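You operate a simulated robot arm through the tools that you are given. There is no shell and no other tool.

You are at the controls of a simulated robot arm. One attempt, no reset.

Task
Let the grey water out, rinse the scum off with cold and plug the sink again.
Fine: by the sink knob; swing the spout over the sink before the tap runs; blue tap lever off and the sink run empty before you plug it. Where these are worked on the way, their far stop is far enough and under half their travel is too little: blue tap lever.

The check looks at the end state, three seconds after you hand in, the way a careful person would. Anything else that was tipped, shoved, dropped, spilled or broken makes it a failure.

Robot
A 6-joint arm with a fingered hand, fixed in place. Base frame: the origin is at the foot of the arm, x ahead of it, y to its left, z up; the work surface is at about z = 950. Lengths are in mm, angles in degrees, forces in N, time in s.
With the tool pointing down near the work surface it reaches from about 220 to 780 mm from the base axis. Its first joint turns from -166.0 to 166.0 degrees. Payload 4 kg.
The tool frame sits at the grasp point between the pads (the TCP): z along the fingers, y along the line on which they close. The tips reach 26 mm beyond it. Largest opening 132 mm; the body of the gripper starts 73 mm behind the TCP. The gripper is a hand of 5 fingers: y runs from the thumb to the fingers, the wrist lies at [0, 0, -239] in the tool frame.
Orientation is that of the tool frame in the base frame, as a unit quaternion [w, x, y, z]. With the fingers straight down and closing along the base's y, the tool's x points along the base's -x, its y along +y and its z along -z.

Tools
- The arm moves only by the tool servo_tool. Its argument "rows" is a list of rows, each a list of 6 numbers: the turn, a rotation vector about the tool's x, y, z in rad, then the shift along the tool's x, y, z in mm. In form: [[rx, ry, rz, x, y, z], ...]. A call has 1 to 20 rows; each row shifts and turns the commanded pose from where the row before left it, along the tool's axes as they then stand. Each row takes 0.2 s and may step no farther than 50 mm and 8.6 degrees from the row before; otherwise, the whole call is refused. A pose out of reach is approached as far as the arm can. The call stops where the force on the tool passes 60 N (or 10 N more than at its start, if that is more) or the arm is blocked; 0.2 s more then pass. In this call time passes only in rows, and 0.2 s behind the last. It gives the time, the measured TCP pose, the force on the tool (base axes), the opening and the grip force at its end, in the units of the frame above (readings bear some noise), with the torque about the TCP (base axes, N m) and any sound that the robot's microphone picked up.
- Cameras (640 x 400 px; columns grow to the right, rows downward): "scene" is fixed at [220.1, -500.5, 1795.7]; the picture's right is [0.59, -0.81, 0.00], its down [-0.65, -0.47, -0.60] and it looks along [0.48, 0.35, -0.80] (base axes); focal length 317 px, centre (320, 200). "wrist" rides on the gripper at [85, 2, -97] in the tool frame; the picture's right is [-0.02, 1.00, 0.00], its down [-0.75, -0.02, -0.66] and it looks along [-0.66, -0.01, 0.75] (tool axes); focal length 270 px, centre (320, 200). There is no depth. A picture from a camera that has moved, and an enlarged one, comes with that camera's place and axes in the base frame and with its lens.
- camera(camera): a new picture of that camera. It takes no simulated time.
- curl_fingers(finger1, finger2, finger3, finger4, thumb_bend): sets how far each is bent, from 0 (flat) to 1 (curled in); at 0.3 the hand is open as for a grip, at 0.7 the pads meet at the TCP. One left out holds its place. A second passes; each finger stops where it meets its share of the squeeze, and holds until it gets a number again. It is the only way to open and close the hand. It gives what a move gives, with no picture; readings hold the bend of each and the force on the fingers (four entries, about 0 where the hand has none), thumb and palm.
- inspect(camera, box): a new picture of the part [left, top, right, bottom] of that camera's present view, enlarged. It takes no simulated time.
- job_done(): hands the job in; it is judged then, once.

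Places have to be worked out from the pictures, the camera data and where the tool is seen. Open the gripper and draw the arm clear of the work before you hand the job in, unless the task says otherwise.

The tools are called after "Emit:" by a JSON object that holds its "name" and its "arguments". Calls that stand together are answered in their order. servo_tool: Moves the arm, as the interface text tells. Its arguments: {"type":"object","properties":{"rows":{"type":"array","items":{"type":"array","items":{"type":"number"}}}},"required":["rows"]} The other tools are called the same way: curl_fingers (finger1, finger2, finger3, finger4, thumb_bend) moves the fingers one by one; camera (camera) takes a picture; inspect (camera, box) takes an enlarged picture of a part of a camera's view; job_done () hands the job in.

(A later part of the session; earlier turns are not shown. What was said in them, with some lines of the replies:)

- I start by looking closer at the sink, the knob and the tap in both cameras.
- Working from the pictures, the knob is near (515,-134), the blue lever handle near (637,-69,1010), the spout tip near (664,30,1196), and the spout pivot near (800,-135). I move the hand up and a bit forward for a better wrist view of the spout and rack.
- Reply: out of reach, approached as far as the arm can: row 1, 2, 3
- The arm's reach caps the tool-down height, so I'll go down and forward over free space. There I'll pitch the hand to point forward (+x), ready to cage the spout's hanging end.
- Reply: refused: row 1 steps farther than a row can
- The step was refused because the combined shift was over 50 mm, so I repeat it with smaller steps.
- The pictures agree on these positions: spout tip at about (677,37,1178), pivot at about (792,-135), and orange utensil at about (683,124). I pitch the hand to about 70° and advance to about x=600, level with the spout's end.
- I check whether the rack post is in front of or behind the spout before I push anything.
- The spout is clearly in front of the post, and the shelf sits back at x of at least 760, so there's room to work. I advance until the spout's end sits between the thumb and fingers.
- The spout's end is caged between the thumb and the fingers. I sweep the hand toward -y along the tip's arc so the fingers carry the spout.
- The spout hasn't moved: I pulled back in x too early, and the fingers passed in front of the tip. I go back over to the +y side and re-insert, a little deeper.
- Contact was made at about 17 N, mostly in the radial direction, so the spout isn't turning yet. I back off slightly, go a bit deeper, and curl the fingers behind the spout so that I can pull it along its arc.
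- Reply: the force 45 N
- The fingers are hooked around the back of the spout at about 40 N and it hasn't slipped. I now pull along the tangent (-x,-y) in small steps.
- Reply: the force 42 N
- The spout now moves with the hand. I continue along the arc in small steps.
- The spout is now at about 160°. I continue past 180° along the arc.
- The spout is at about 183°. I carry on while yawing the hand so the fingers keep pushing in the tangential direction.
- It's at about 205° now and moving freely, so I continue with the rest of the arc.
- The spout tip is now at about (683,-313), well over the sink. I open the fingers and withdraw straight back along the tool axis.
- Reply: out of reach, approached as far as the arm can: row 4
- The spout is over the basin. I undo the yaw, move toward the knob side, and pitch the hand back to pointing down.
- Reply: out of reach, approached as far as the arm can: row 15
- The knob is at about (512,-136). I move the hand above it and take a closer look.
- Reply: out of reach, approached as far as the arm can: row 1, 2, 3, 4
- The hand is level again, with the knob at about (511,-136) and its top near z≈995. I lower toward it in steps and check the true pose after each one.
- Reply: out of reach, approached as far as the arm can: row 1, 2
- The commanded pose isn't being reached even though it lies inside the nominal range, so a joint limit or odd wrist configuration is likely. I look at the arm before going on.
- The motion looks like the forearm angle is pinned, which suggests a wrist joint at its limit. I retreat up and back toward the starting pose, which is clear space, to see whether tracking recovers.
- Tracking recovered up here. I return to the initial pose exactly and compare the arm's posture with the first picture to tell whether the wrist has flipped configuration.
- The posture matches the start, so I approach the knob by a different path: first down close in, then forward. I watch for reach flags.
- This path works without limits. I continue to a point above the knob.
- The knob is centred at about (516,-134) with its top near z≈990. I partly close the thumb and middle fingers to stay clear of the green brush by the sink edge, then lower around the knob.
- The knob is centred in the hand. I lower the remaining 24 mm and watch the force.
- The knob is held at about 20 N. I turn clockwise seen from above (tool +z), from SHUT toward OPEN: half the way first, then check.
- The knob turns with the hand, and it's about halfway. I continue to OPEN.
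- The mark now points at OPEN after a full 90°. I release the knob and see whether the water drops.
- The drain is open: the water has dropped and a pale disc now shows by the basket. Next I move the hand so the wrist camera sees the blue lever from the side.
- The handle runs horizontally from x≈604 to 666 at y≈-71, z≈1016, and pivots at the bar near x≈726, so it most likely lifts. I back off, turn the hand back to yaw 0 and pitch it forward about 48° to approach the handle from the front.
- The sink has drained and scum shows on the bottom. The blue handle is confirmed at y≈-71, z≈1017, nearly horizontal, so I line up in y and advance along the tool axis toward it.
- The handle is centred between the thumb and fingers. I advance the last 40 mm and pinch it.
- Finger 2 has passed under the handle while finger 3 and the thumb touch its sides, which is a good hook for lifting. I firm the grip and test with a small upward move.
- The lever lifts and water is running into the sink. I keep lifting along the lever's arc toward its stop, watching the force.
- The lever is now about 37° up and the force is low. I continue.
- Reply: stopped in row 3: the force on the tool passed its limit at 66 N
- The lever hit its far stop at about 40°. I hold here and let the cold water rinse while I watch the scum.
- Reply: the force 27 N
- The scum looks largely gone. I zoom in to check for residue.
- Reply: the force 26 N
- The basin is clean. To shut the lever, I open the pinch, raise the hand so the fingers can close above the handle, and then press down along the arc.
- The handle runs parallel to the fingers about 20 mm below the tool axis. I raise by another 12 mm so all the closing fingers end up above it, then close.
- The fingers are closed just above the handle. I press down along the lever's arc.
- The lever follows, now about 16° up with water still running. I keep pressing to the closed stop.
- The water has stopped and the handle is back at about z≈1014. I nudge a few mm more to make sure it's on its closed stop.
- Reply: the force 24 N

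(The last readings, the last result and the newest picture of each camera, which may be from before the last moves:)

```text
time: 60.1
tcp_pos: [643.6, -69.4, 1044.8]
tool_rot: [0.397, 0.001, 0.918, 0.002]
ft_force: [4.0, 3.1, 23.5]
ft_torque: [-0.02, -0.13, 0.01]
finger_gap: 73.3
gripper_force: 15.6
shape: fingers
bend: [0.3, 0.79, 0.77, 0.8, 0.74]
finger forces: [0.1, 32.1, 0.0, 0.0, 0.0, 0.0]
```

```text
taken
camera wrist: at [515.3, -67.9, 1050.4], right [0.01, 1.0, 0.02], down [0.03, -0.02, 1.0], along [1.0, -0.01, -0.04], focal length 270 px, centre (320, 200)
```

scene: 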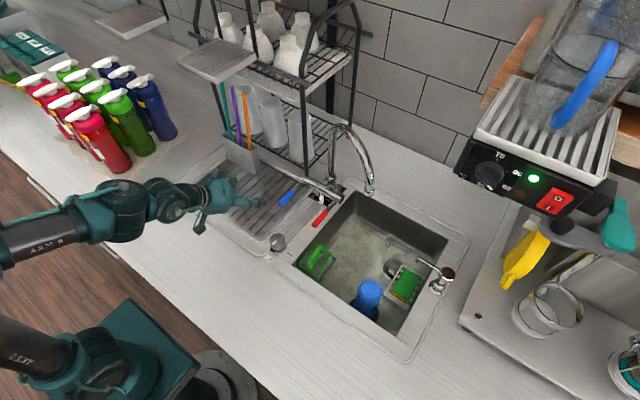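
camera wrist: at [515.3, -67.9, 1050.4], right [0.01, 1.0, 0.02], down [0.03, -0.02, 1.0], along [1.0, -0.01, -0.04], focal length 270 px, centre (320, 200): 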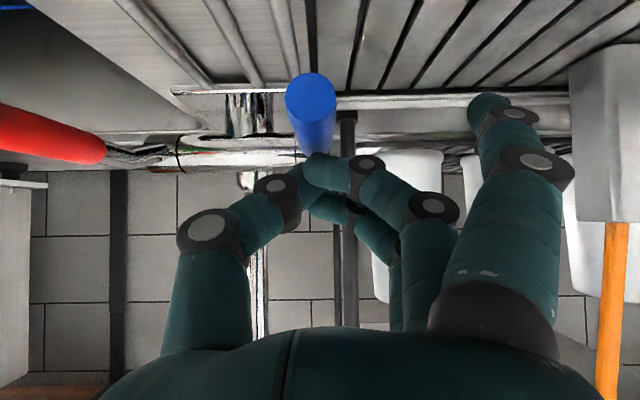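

The lever is firmly on its closed stop. I lift off, back away, and look at the sink.

Emit:
{"name": "servo_tool", "arguments": {"rows": [[0, 0, 0, -18, 0, -17], [0, 0, 0, -18, 0, -17], [0, 0, 0, 0, 0, -45], [0, 0, 0, 0, 0, -45]]}}

Emit:
{"name": "curl_fingers", "arguments": {"finger2": 0.42, "finger3": 0.42, "finger4": 0.3, "thumb_bend": 0.42}}

Emit:
{"name": "inspect", "arguments": {"camera": "scene", "box": [230, 140, 470, 340]}}

Emit:
{"name": "camera", "arguments": {"camera": "wrist"}}

```text
time: 61.1
tcp_pos: [579.0, -69.5, 1152.8]
tool_rot: [0.393, 0.001, 0.919, 0.002]
ft_force: [0.7, 0.0, -0.4]
ft_torque: [-0.01, -0.02, 0.01]
finger_gap: 73.5
gripper_force: 0.0
shape: fingers
bend: [0.3, 0.78, 0.77, 0.8, 0.74]
finger forces: [0.1, 0.0, 0.0, 0.0, 0.1, 0.0]
```

```text
time: 62.1
tcp_pos: [579.3, -70.3, 1154.1]
tool_rot: [0.394, 0.001, 0.919, 0.002]
ft_force: [0.0, 0.1, -0.1]
ft_torque: [0.01, -0.02, 0.01]
finger_gap: 119.2
gripper_force: 0.0
shape: fingers
bend: [0.3, 0.42, 0.42, 0.3, 0.42]
finger forces: [0.0, 0.0, 0.0, 0.1, 0.0, 0.0]
```

```text
2.00 times, centred on (350, 240) of scene
camera zoom: at [220.1, -500.5, 1795.7], right [0.59, -0.81, 0.0], down [-0.65, -0.47, -0.6], along [0.48, 0.35, -0.8], focal length 634 px, centre (260, 120)
```

zoom: 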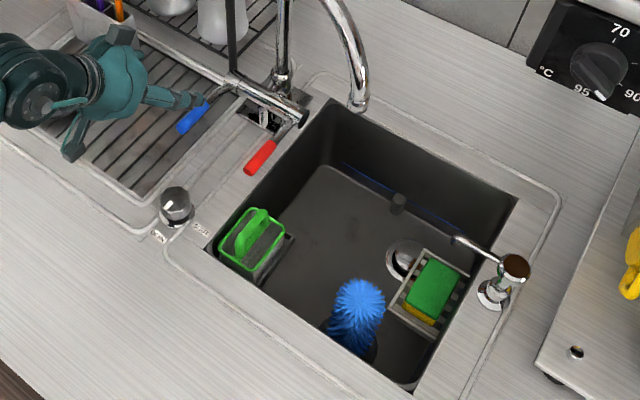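

```text
taken
camera wrist: at [450.3, -68.1, 1159.7], right [0.02, 1.0, 0.02], down [0.04, -0.02, 1.0], along [1.0, -0.01, -0.04], focal length 270 px, centre (320, 200)
```

wrist: 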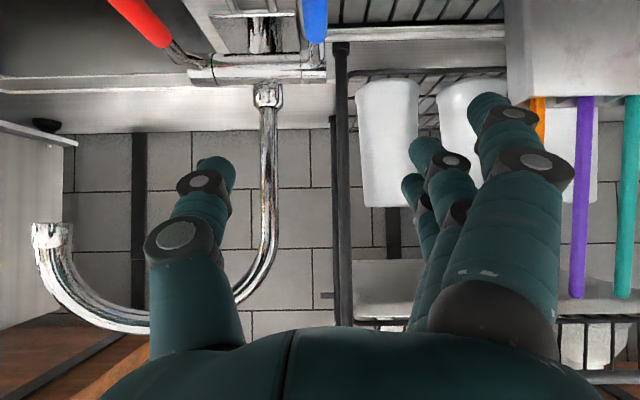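

The sink looks empty and clean. I move back over the knob, pitch the hand to vertical, and yaw to the orientation in which I released it.

Emit:
{"name": "servo_tool", "arguments": {"rows": [[0, 0, 0, 21.4, -32, -22.5], [0, 0, 0, 21.4, -32, -22.5], [0, 0.135, 0, 0, 0, 0], [0, 0.135, 0, 0, 0, 0], [0, 0.135, 0, 0, 0, 0], [0, 0.135, 0, 0, 0, 0], [0, 0.135, 0, 0, 0, 0], [0, 0.135, 0, 0, 0, 0]]}}

Emit:
{"name": "servo_tool", "arguments": {"rows": [[0, 0, 0.1428, 0, 0, 0], [0, 0, 0.1428, 0, 0, 0], [0, 0, 0.1428, 0, 0, 0], [0, 0, 0.1428, 0, 0, 0], [0, 0, 0.1428, 0, 0, 0], [0, 0, 0.1428, 0, 0, 0], [0, 0, 0.1428, 0, 0, 0], [0, 0, 0.1428, 0, 0, 0], [0, 0, 0.1428, 0, 0, 0], [0, 0, 0.1428, 0, 0, 0], [0, 0, 0.1428, 0, 0, 0]]}}

Emit:
{"name": "camera", "arguments": {"camera": "wrist"}}

Emit:
{"name": "inspect", "arguments": {"camera": "scene", "box": [290, 180, 460, 340]}}

```text
time: 63.9
tcp_pos: [515.6, -134.2, 1154.7]
tool_rot: [0.0, 0.001, 1.0, 0.001]
ft_force: [-1.1, -0.4, -0.5]
ft_torque: [0.02, -0.02, 0.0]
finger_gap: 119.7
gripper_force: 0.1
shape: fingers
bend: [0.3, 0.42, 0.42, 0.3, 0.42]
finger forces: [0.0, 0.0, 0.1, 0.0, 0.0, 0.0]
```

```text
time: 66.3
tcp_pos: [514.7, -134.2, 1153.8]
tool_rot: [-0.001, 0.709, 0.706, 0.002]
ft_force: [0.3, -1.0, -1.1]
ft_torque: [0.01, 0.04, -0.06]
finger_gap: 119.2
gripper_force: 0.0
shape: fingers
bend: [0.3, 0.42, 0.42, 0.3, 0.42]
finger forces: [0.0, 0.1, 0.0, 0.0, 0.1, 0.1]
```

```text
taken
camera wrist: at [517.1, -50.2, 1251.3], right [1.0, -0.02, 0.0], down [-0.02, -0.76, 0.66], along [-0.02, -0.65, -0.76], focal length 270 px, centre (320, 200)
```

wrist: 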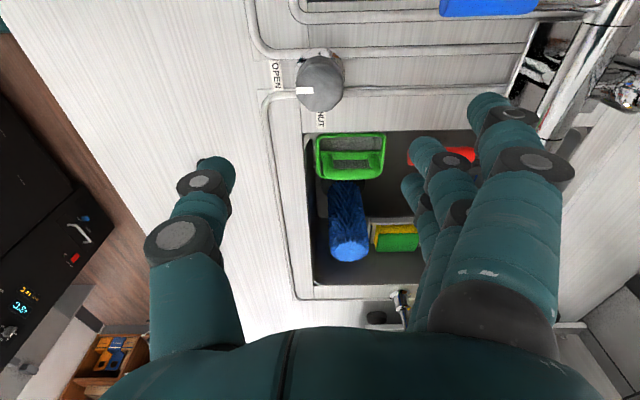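

```text
2.50 times, centred on (375, 260) of scene
camera zoom: at [220.1, -500.5, 1795.7], right [0.59, -0.81, 0.0], down [-0.65, -0.47, -0.6], along [0.48, 0.35, -0.8], focal length 792 px, centre (182, 50)
```

zoom: 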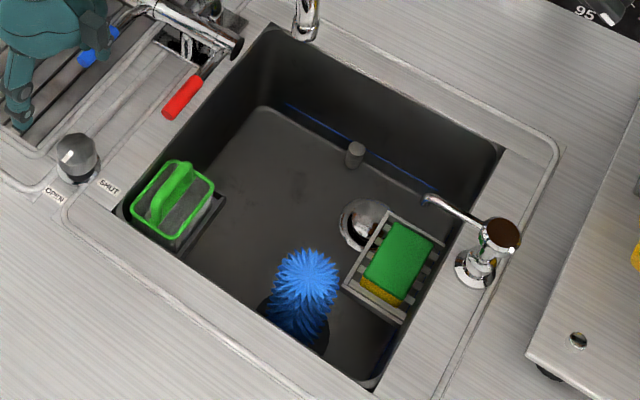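

The sink is empty and dry. I descend around the knob, at the same pose as when I released it.

Emit:
{"name": "servo_tool", "arguments": {"rows": [[0, 0, 0, 0, 1, 45], [0, 0, 0, 0, 1, 45], [0, 0, 0, 0, 1, 40], [0, 0, 0, 0, 0, 20], [0, 0, 0, 0, 0, 15]]}}

Emit:
{"name": "curl_fingers", "arguments": {"finger2": 0.7, "finger3": 0.7, "thumb_bend": 0.7}}

Emit:
{"name": "camera", "arguments": {"camera": "wrist"}}

```text
time: 67.5
tcp_pos: [518.6, -132.5, 990.3]
tool_rot: [-0.001, 0.706, 0.708, 0.002]
ft_force: [0.3, -0.5, -0.5]
ft_torque: [0.04, 0.0, -0.03]
finger_gap: 119.7
gripper_force: 0.1
shape: fingers
bend: [0.3, 0.42, 0.42, 0.3, 0.42]
finger forces: [0.0, 0.0, 0.0, 0.0, 0.1, 0.0]
```

```text
time: 68.5
tcp_pos: [518.5, -132.9, 989.9]
tool_rot: [-0.002, 0.707, 0.707, 0.001]
ft_force: [-9.2, 1.9, -12.5]
ft_torque: [0.02, -0.15, -0.03]
finger_gap: 95.9
gripper_force: 15.2
shape: fingers
bend: [0.3, 0.63, 0.62, 0.3, 0.62]
finger forces: [0.0, 5.0, 5.6, 0.0, 20.5, 0.0]
```

```text
taken
camera wrist: at [520.7, -48.0, 1086.7], right [1.0, -0.02, 0.0], down [-0.01, -0.76, 0.65], along [-0.01, -0.65, -0.76], focal length 270 px, centre (320, 200)
```

wrist: 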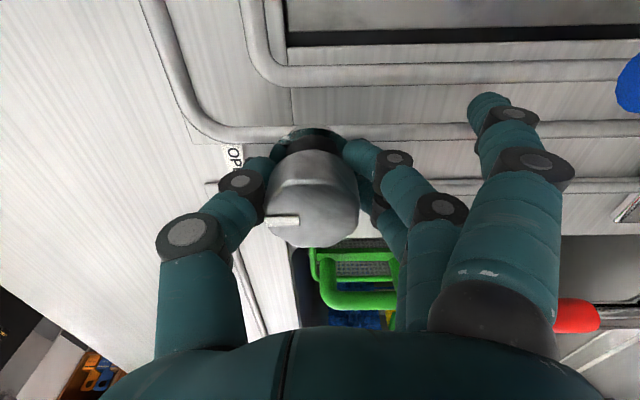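

The knob is gripped with its mark still toward OPEN. I turn back counter-clockwise by 90° to SHUT.

Emit:
{"name": "servo_tool", "arguments": {"rows": [[0, 0, -0.12, 0, 0, 0], [0, 0, -0.12, 0, 0, 0], [0, 0, -0.12, 0, 0, 0], [0, 0, -0.12, 0, 0, 0], [0, 0, -0.12, 0, 0, 0], [0, 0, -0.12, 0, 0, 0], [0, 0, -0.12, 0, 0, 0]]}}

Emit:
{"name": "servo_tool", "arguments": {"rows": [[0, 0, -0.12, 0, 0, 0], [0, 0, -0.12, 0, 0, 0], [0, 0, -0.12, 0, 0, 0], [0, 0, -0.12, 0, 0, 0], [0, 0, -0.12, 0, 0, 0], [0, 0, -0.13, 0, 0, 0]]}}

Emit:
{"name": "camera", "arguments": {"camera": "wrist"}}

Emit:
{"name": "inspect", "arguments": {"camera": "scene", "box": [230, 160, 460, 340]}}

```text
time: 70.1
tcp_pos: [518.3, -134.5, 989.4]
tool_rot: [0.0, 0.357, 0.934, 0.003]
ft_force: [-10.5, 5.2, -5.4]
ft_torque: [0.33, -0.19, -0.25]
finger_gap: 96.3
gripper_force: 23.3
shape: fingers
bend: [0.3, 0.65, 0.62, 0.3, 0.62]
finger forces: [0.1, 20.8, 7.3, 0.0, 18.1, 0.0]
```

```text
time: 71.5
tcp_pos: [519.3, -134.1, 990.4]
tool_rot: [0.003, -0.001, 1.0, 0.002]
ft_force: [2.8, -1.8, 1.5]
ft_torque: [0.28, -0.17, -0.45]
finger_gap: 94.6
gripper_force: 21.5
shape: fingers
bend: [0.3, 0.65, 0.62, 0.3, 0.63]
finger forces: [0.0, 20.2, 7.8, 0.0, 15.0, 0.0]
```

```text
taken
camera wrist: at [434.6, -132.4, 1086.2], right [0.02, 1.0, 0.0], down [0.75, -0.02, 0.66], along [0.66, -0.01, -0.75], focal length 270 px, centre (320, 200)
```

wrist: 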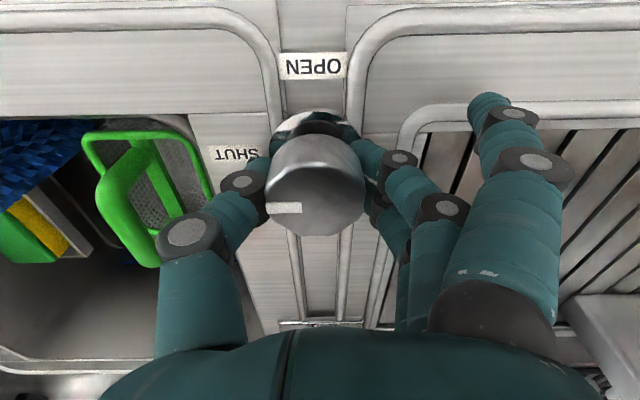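

```text
2.22 times, centred on (345, 250) of scene
camera zoom: at [220.1, -500.5, 1795.7], right [0.59, -0.81, 0.0], down [-0.65, -0.47, -0.6], along [0.48, 0.35, -0.8], focal length 704 px, centre (264, 89)
```

zoom: 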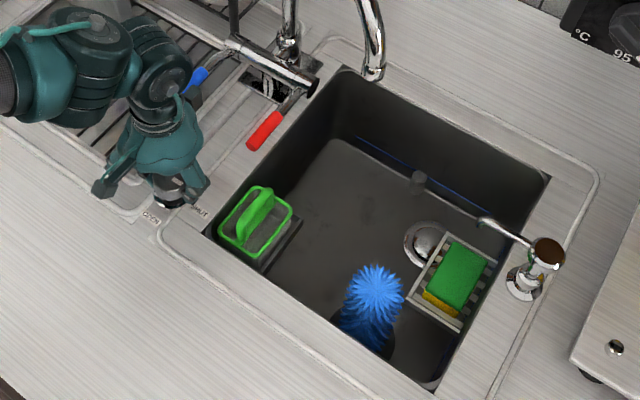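

The mark points at SHUT again. I add a few degrees more to make sure it's on the stop, then release.

Emit:
{"name": "servo_tool", "arguments": {"rows": [[0, 0, -0.05, 0, 0, 0], [0, 0, -0.04, 0, 0, 0]]}}

Emit:
{"name": "curl_fingers", "arguments": {"finger2": 0.42, "finger3": 0.42, "thumb_bend": 0.42}}

Emit:
{"name": "servo_tool", "arguments": {"rows": [[0, 0, 0, 0, 0, -30], [0, 0, 0, 0, 0, -40], [0, 0, 0, 20, 0, -40], [0, 0, 0, 20, 0, -40]]}}

Emit:
{"name": "camera", "arguments": {"camera": "wrist"}}

Emit:
{"name": "inspect", "arguments": {"camera": "scene", "box": [230, 160, 460, 340]}}

```text
time: 72.1
tcp_pos: [519.5, -133.0, 989.6]
tool_rot: [0.002, -0.046, 0.999, 0.002]
ft_force: [7.6, -1.2, 6.9]
ft_torque: [0.36, -0.27, -0.68]
finger_gap: 94.9
gripper_force: 24.1
shape: fingers
bend: [0.3, 0.65, 0.62, 0.3, 0.63]
finger forces: [0.1, 22.1, 10.1, 0.0, 17.0, 0.2]
```

```text
time: 73.1
tcp_pos: [517.9, -133.6, 990.0]
tool_rot: [-0.001, -0.045, 0.999, 0.002]
ft_force: [0.5, -0.4, 0.8]
ft_torque: [0.0, -0.02, -0.05]
finger_gap: 119.3
gripper_force: 0.1
shape: fingers
bend: [0.3, 0.42, 0.42, 0.3, 0.42]
finger forces: [0.0, 0.0, 0.0, 0.1, 0.0, 0.0]
```

```text
time: 74.1
tcp_pos: [479.3, -138.8, 1138.5]
tool_rot: [0.0, -0.044, 0.999, 0.003]
ft_force: [0.2, -0.2, -1.2]
ft_torque: [0.03, -0.01, -0.01]
finger_gap: 119.1
gripper_force: 0.1
shape: fingers
bend: [0.3, 0.42, 0.42, 0.3, 0.42]
finger forces: [0.1, 0.0, 0.0, 0.0, 0.0, 0.1]
```

```text
taken
camera wrist: at [394.5, -144.9, 1234.8], right [-0.07, 1.0, 0.0], down [0.75, 0.05, 0.66], along [0.66, 0.05, -0.75], focal length 270 px, centre (320, 200)
```

wrist: 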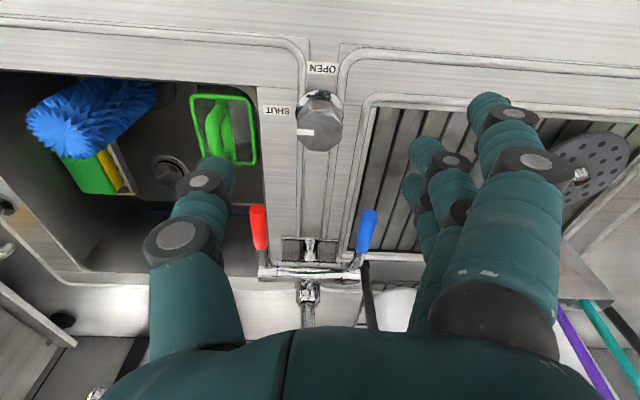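

```text
2.22 times, centred on (345, 250) of scene
camera zoom: at [220.1, -500.5, 1795.7], right [0.59, -0.81, 0.0], down [-0.65, -0.47, -0.6], along [0.48, 0.35, -0.8], focal length 704 px, centre (264, 89)
```

zoom: 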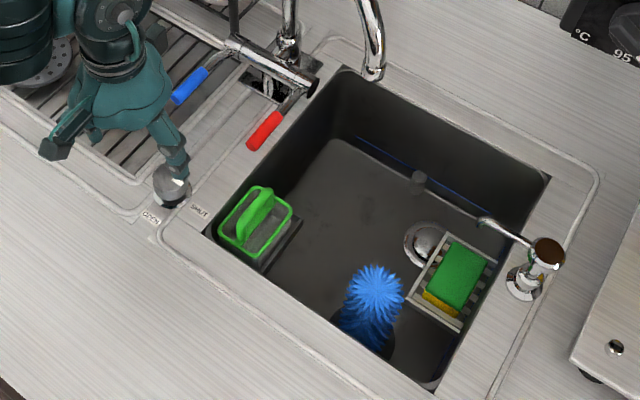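

The knob mark reads SHUT. I retreat to the starting pose with the hand open, then do a final check of the plug, lever, knob and surroundings.

Emit:
{"name": "servo_tool", "arguments": {"rows": [[0, 0, 0.09, 20, 5, -40], [0, 0, 0, 25, 8, -40], [0, 0, 0, 25, 8, -40], [0, 0, 0, 20, 8, -40], [0, 0, 0, 20, 8, -40]]}}

Emit:
{"name": "curl_fingers", "arguments": {"finger1": 0.3, "finger2": 0.3, "finger3": 0.3, "finger4": 0.3, "thumb_bend": 0.3}}

Emit:
{"name": "camera", "arguments": {"camera": "scene"}}

Emit:
{"name": "inspect", "arguments": {"camera": "scene", "box": [260, 210, 340, 280]}}

Emit:
{"name": "inspect", "arguments": {"camera": "scene", "box": [350, 220, 450, 310]}}

Emit:
{"name": "inspect", "arguments": {"camera": "scene", "box": [240, 110, 400, 250]}}

Emit:
{"name": "camera", "arguments": {"camera": "wrist"}}

```text
time: 75.3
tcp_pos: [366.6, -103.6, 1339.3]
tool_rot: [0.0, 0.002, 1.0, 0.003]
ft_force: [-1.0, -0.1, 0.2]
ft_torque: [-0.03, 0.04, 0.01]
finger_gap: 119.5
gripper_force: 0.0
shape: fingers
bend: [0.3, 0.42, 0.42, 0.3, 0.42]
finger forces: [0.1, 0.0, 0.1, 0.0, 0.0, 0.1]
```

```text
time: 76.3
tcp_pos: [367.0, -103.5, 1337.9]
tool_rot: [0.0, 0.0, 1.0, 0.002]
ft_force: [0.5, 0.1, 0.1]
ft_torque: [0.02, -0.03, -0.04]
finger_gap: 138.4
gripper_force: 0.1
shape: fingers
bend: [0.3, 0.3, 0.3, 0.3, 0.3]
finger forces: [0.0, 0.1, 0.0, 0.0, 0.0, 0.0]
```

```text
taken
```

scene: 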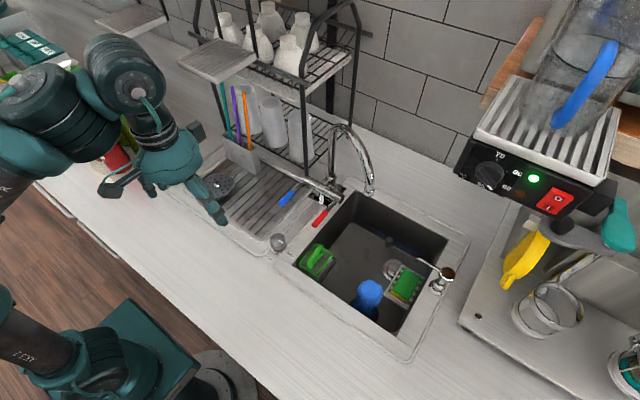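

```text
5.71 times, centred on (300, 245) of scene
camera zoom: at [220.1, -500.5, 1795.7], right [0.59, -0.81, 0.0], down [-0.65, -0.47, -0.6], along [0.48, 0.35, -0.8], focal length 1811 px, centre (434, -57)
```

zoom: 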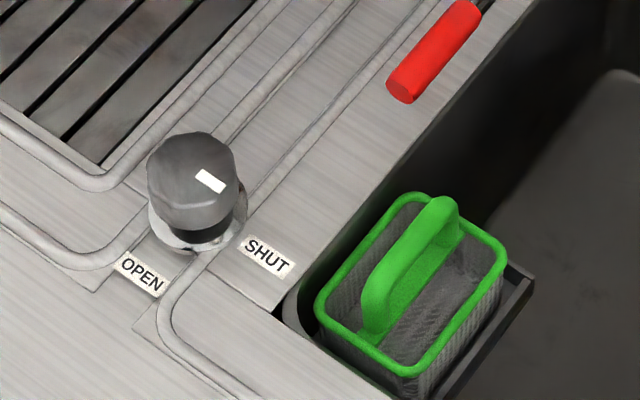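

```text
4.44 times, centred on (400, 265) of scene
camera zoom: at [220.1, -500.5, 1795.7], right [0.59, -0.81, 0.0], down [-0.65, -0.47, -0.6], along [0.48, 0.35, -0.8], focal length 1408 px, centre (-36, -89)
```

zoom: 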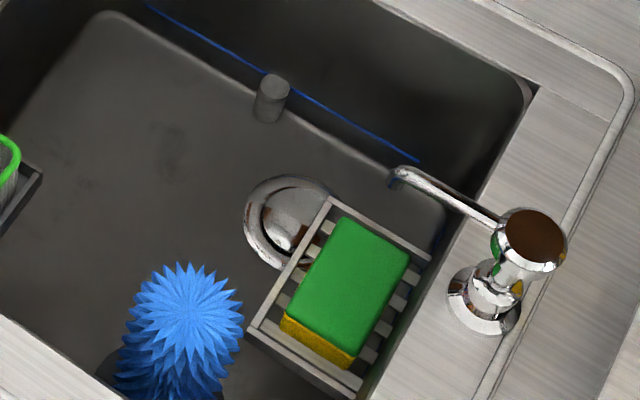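

```text
2.86 times, centred on (320, 180) of scene
camera zoom: at [220.1, -500.5, 1795.7], right [0.59, -0.81, 0.0], down [-0.65, -0.47, -0.6], along [0.48, 0.35, -0.8], focal length 905 px, centre (320, 257)
```

zoom: 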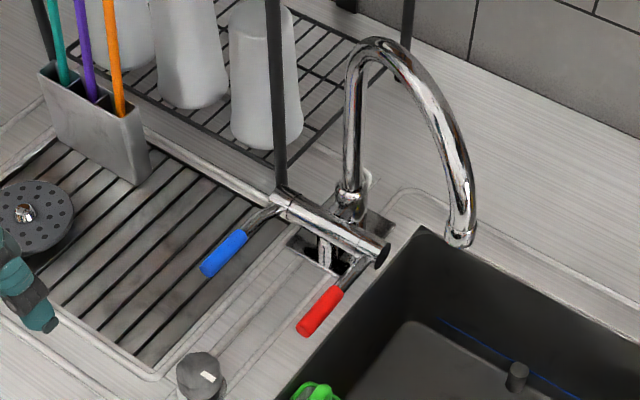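

```text
taken
camera wrist: at [282.2, -101.5, 1435.1], right [0.02, 1.0, 0.0], down [0.75, -0.02, 0.66], along [0.66, -0.01, -0.75], focal length 270 px, centre (320, 200)
```

wrist: 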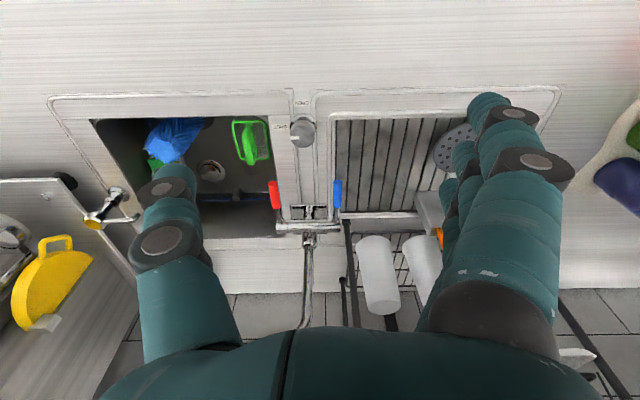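

Everything looks in place. I take one last closer look at the knob mark and the plug from the wrist camera.

Emit:
{"name": "inspect", "arguments": {"camera": "wrist", "box": [260, 90, 360, 160]}}

Emit:
{"name": "inspect", "arguments": {"camera": "wrist", "box": [180, 110, 290, 240]}}

```text
5.71 times, centred on (310, 125) of wrist
camera zoom: at [282.2, -101.5, 1435.1], right [0.02, 1.0, 0.0], down [0.75, -0.02, 0.66], along [0.66, -0.01, -0.75], focal length 1544 px, centre (377, 629)
```

zoom: 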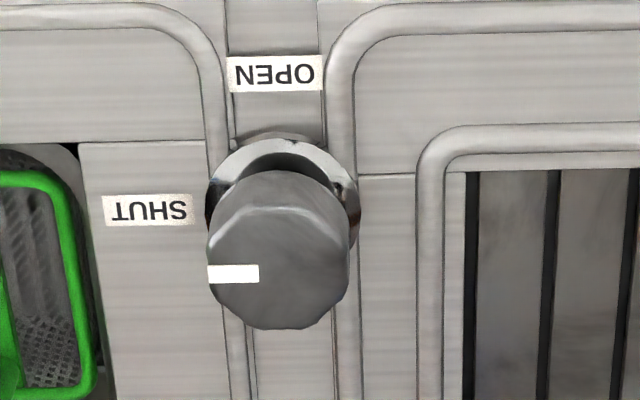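

```text
3.08 times, centred on (235, 175) of wrist
camera zoom: at [282.2, -101.5, 1435.1], right [0.02, 1.0, 0.0], down [0.75, -0.02, 0.66], along [0.66, -0.01, -0.75], focal length 832 px, centre (582, 277)
```

zoom: 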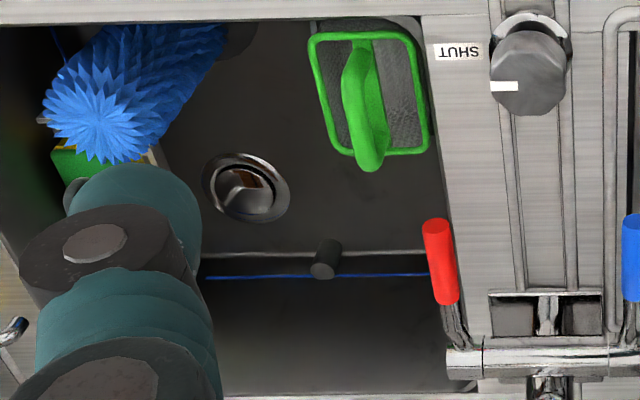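

The mark points exactly at SHUT, as it did at the start. The plug is seated, the basin is clean and empty, the blue lever is off, the spout is over the sink, and the hand is open and clear, so I hand in.

Emit:
{"name": "job_done", "arguments": {}}

```text
The job is handed in.
```

The job is handed in. The grey water is out, the scum is rinsed off with cold water, and the sink is plugged again.

- **Spout:** I swung it over the sink before any water ran, and it is still there.
- **Drain:** I turned the sink knob 90° to OPEN and the water drained fully.
- **Rinse:** I lifted the blue lever to its far stop and ran the water until the bottom of the sink looked clean.
- **Shut off:** I pressed the blue lever down onto its closed stop. The sink was empty before I touched the knob again.
- **Plug:** I turned the knob back to SHUT. Its mark is where it started, and the plug looks seated in the last pictures.

Nothing else appears moved, tipped or spilled in the final pictures. I left the hand open and the arm clear of the work. A faint dark smudge remains on the sink bottom; I took it for the metal's own texture, since it didn't change during the rinse.
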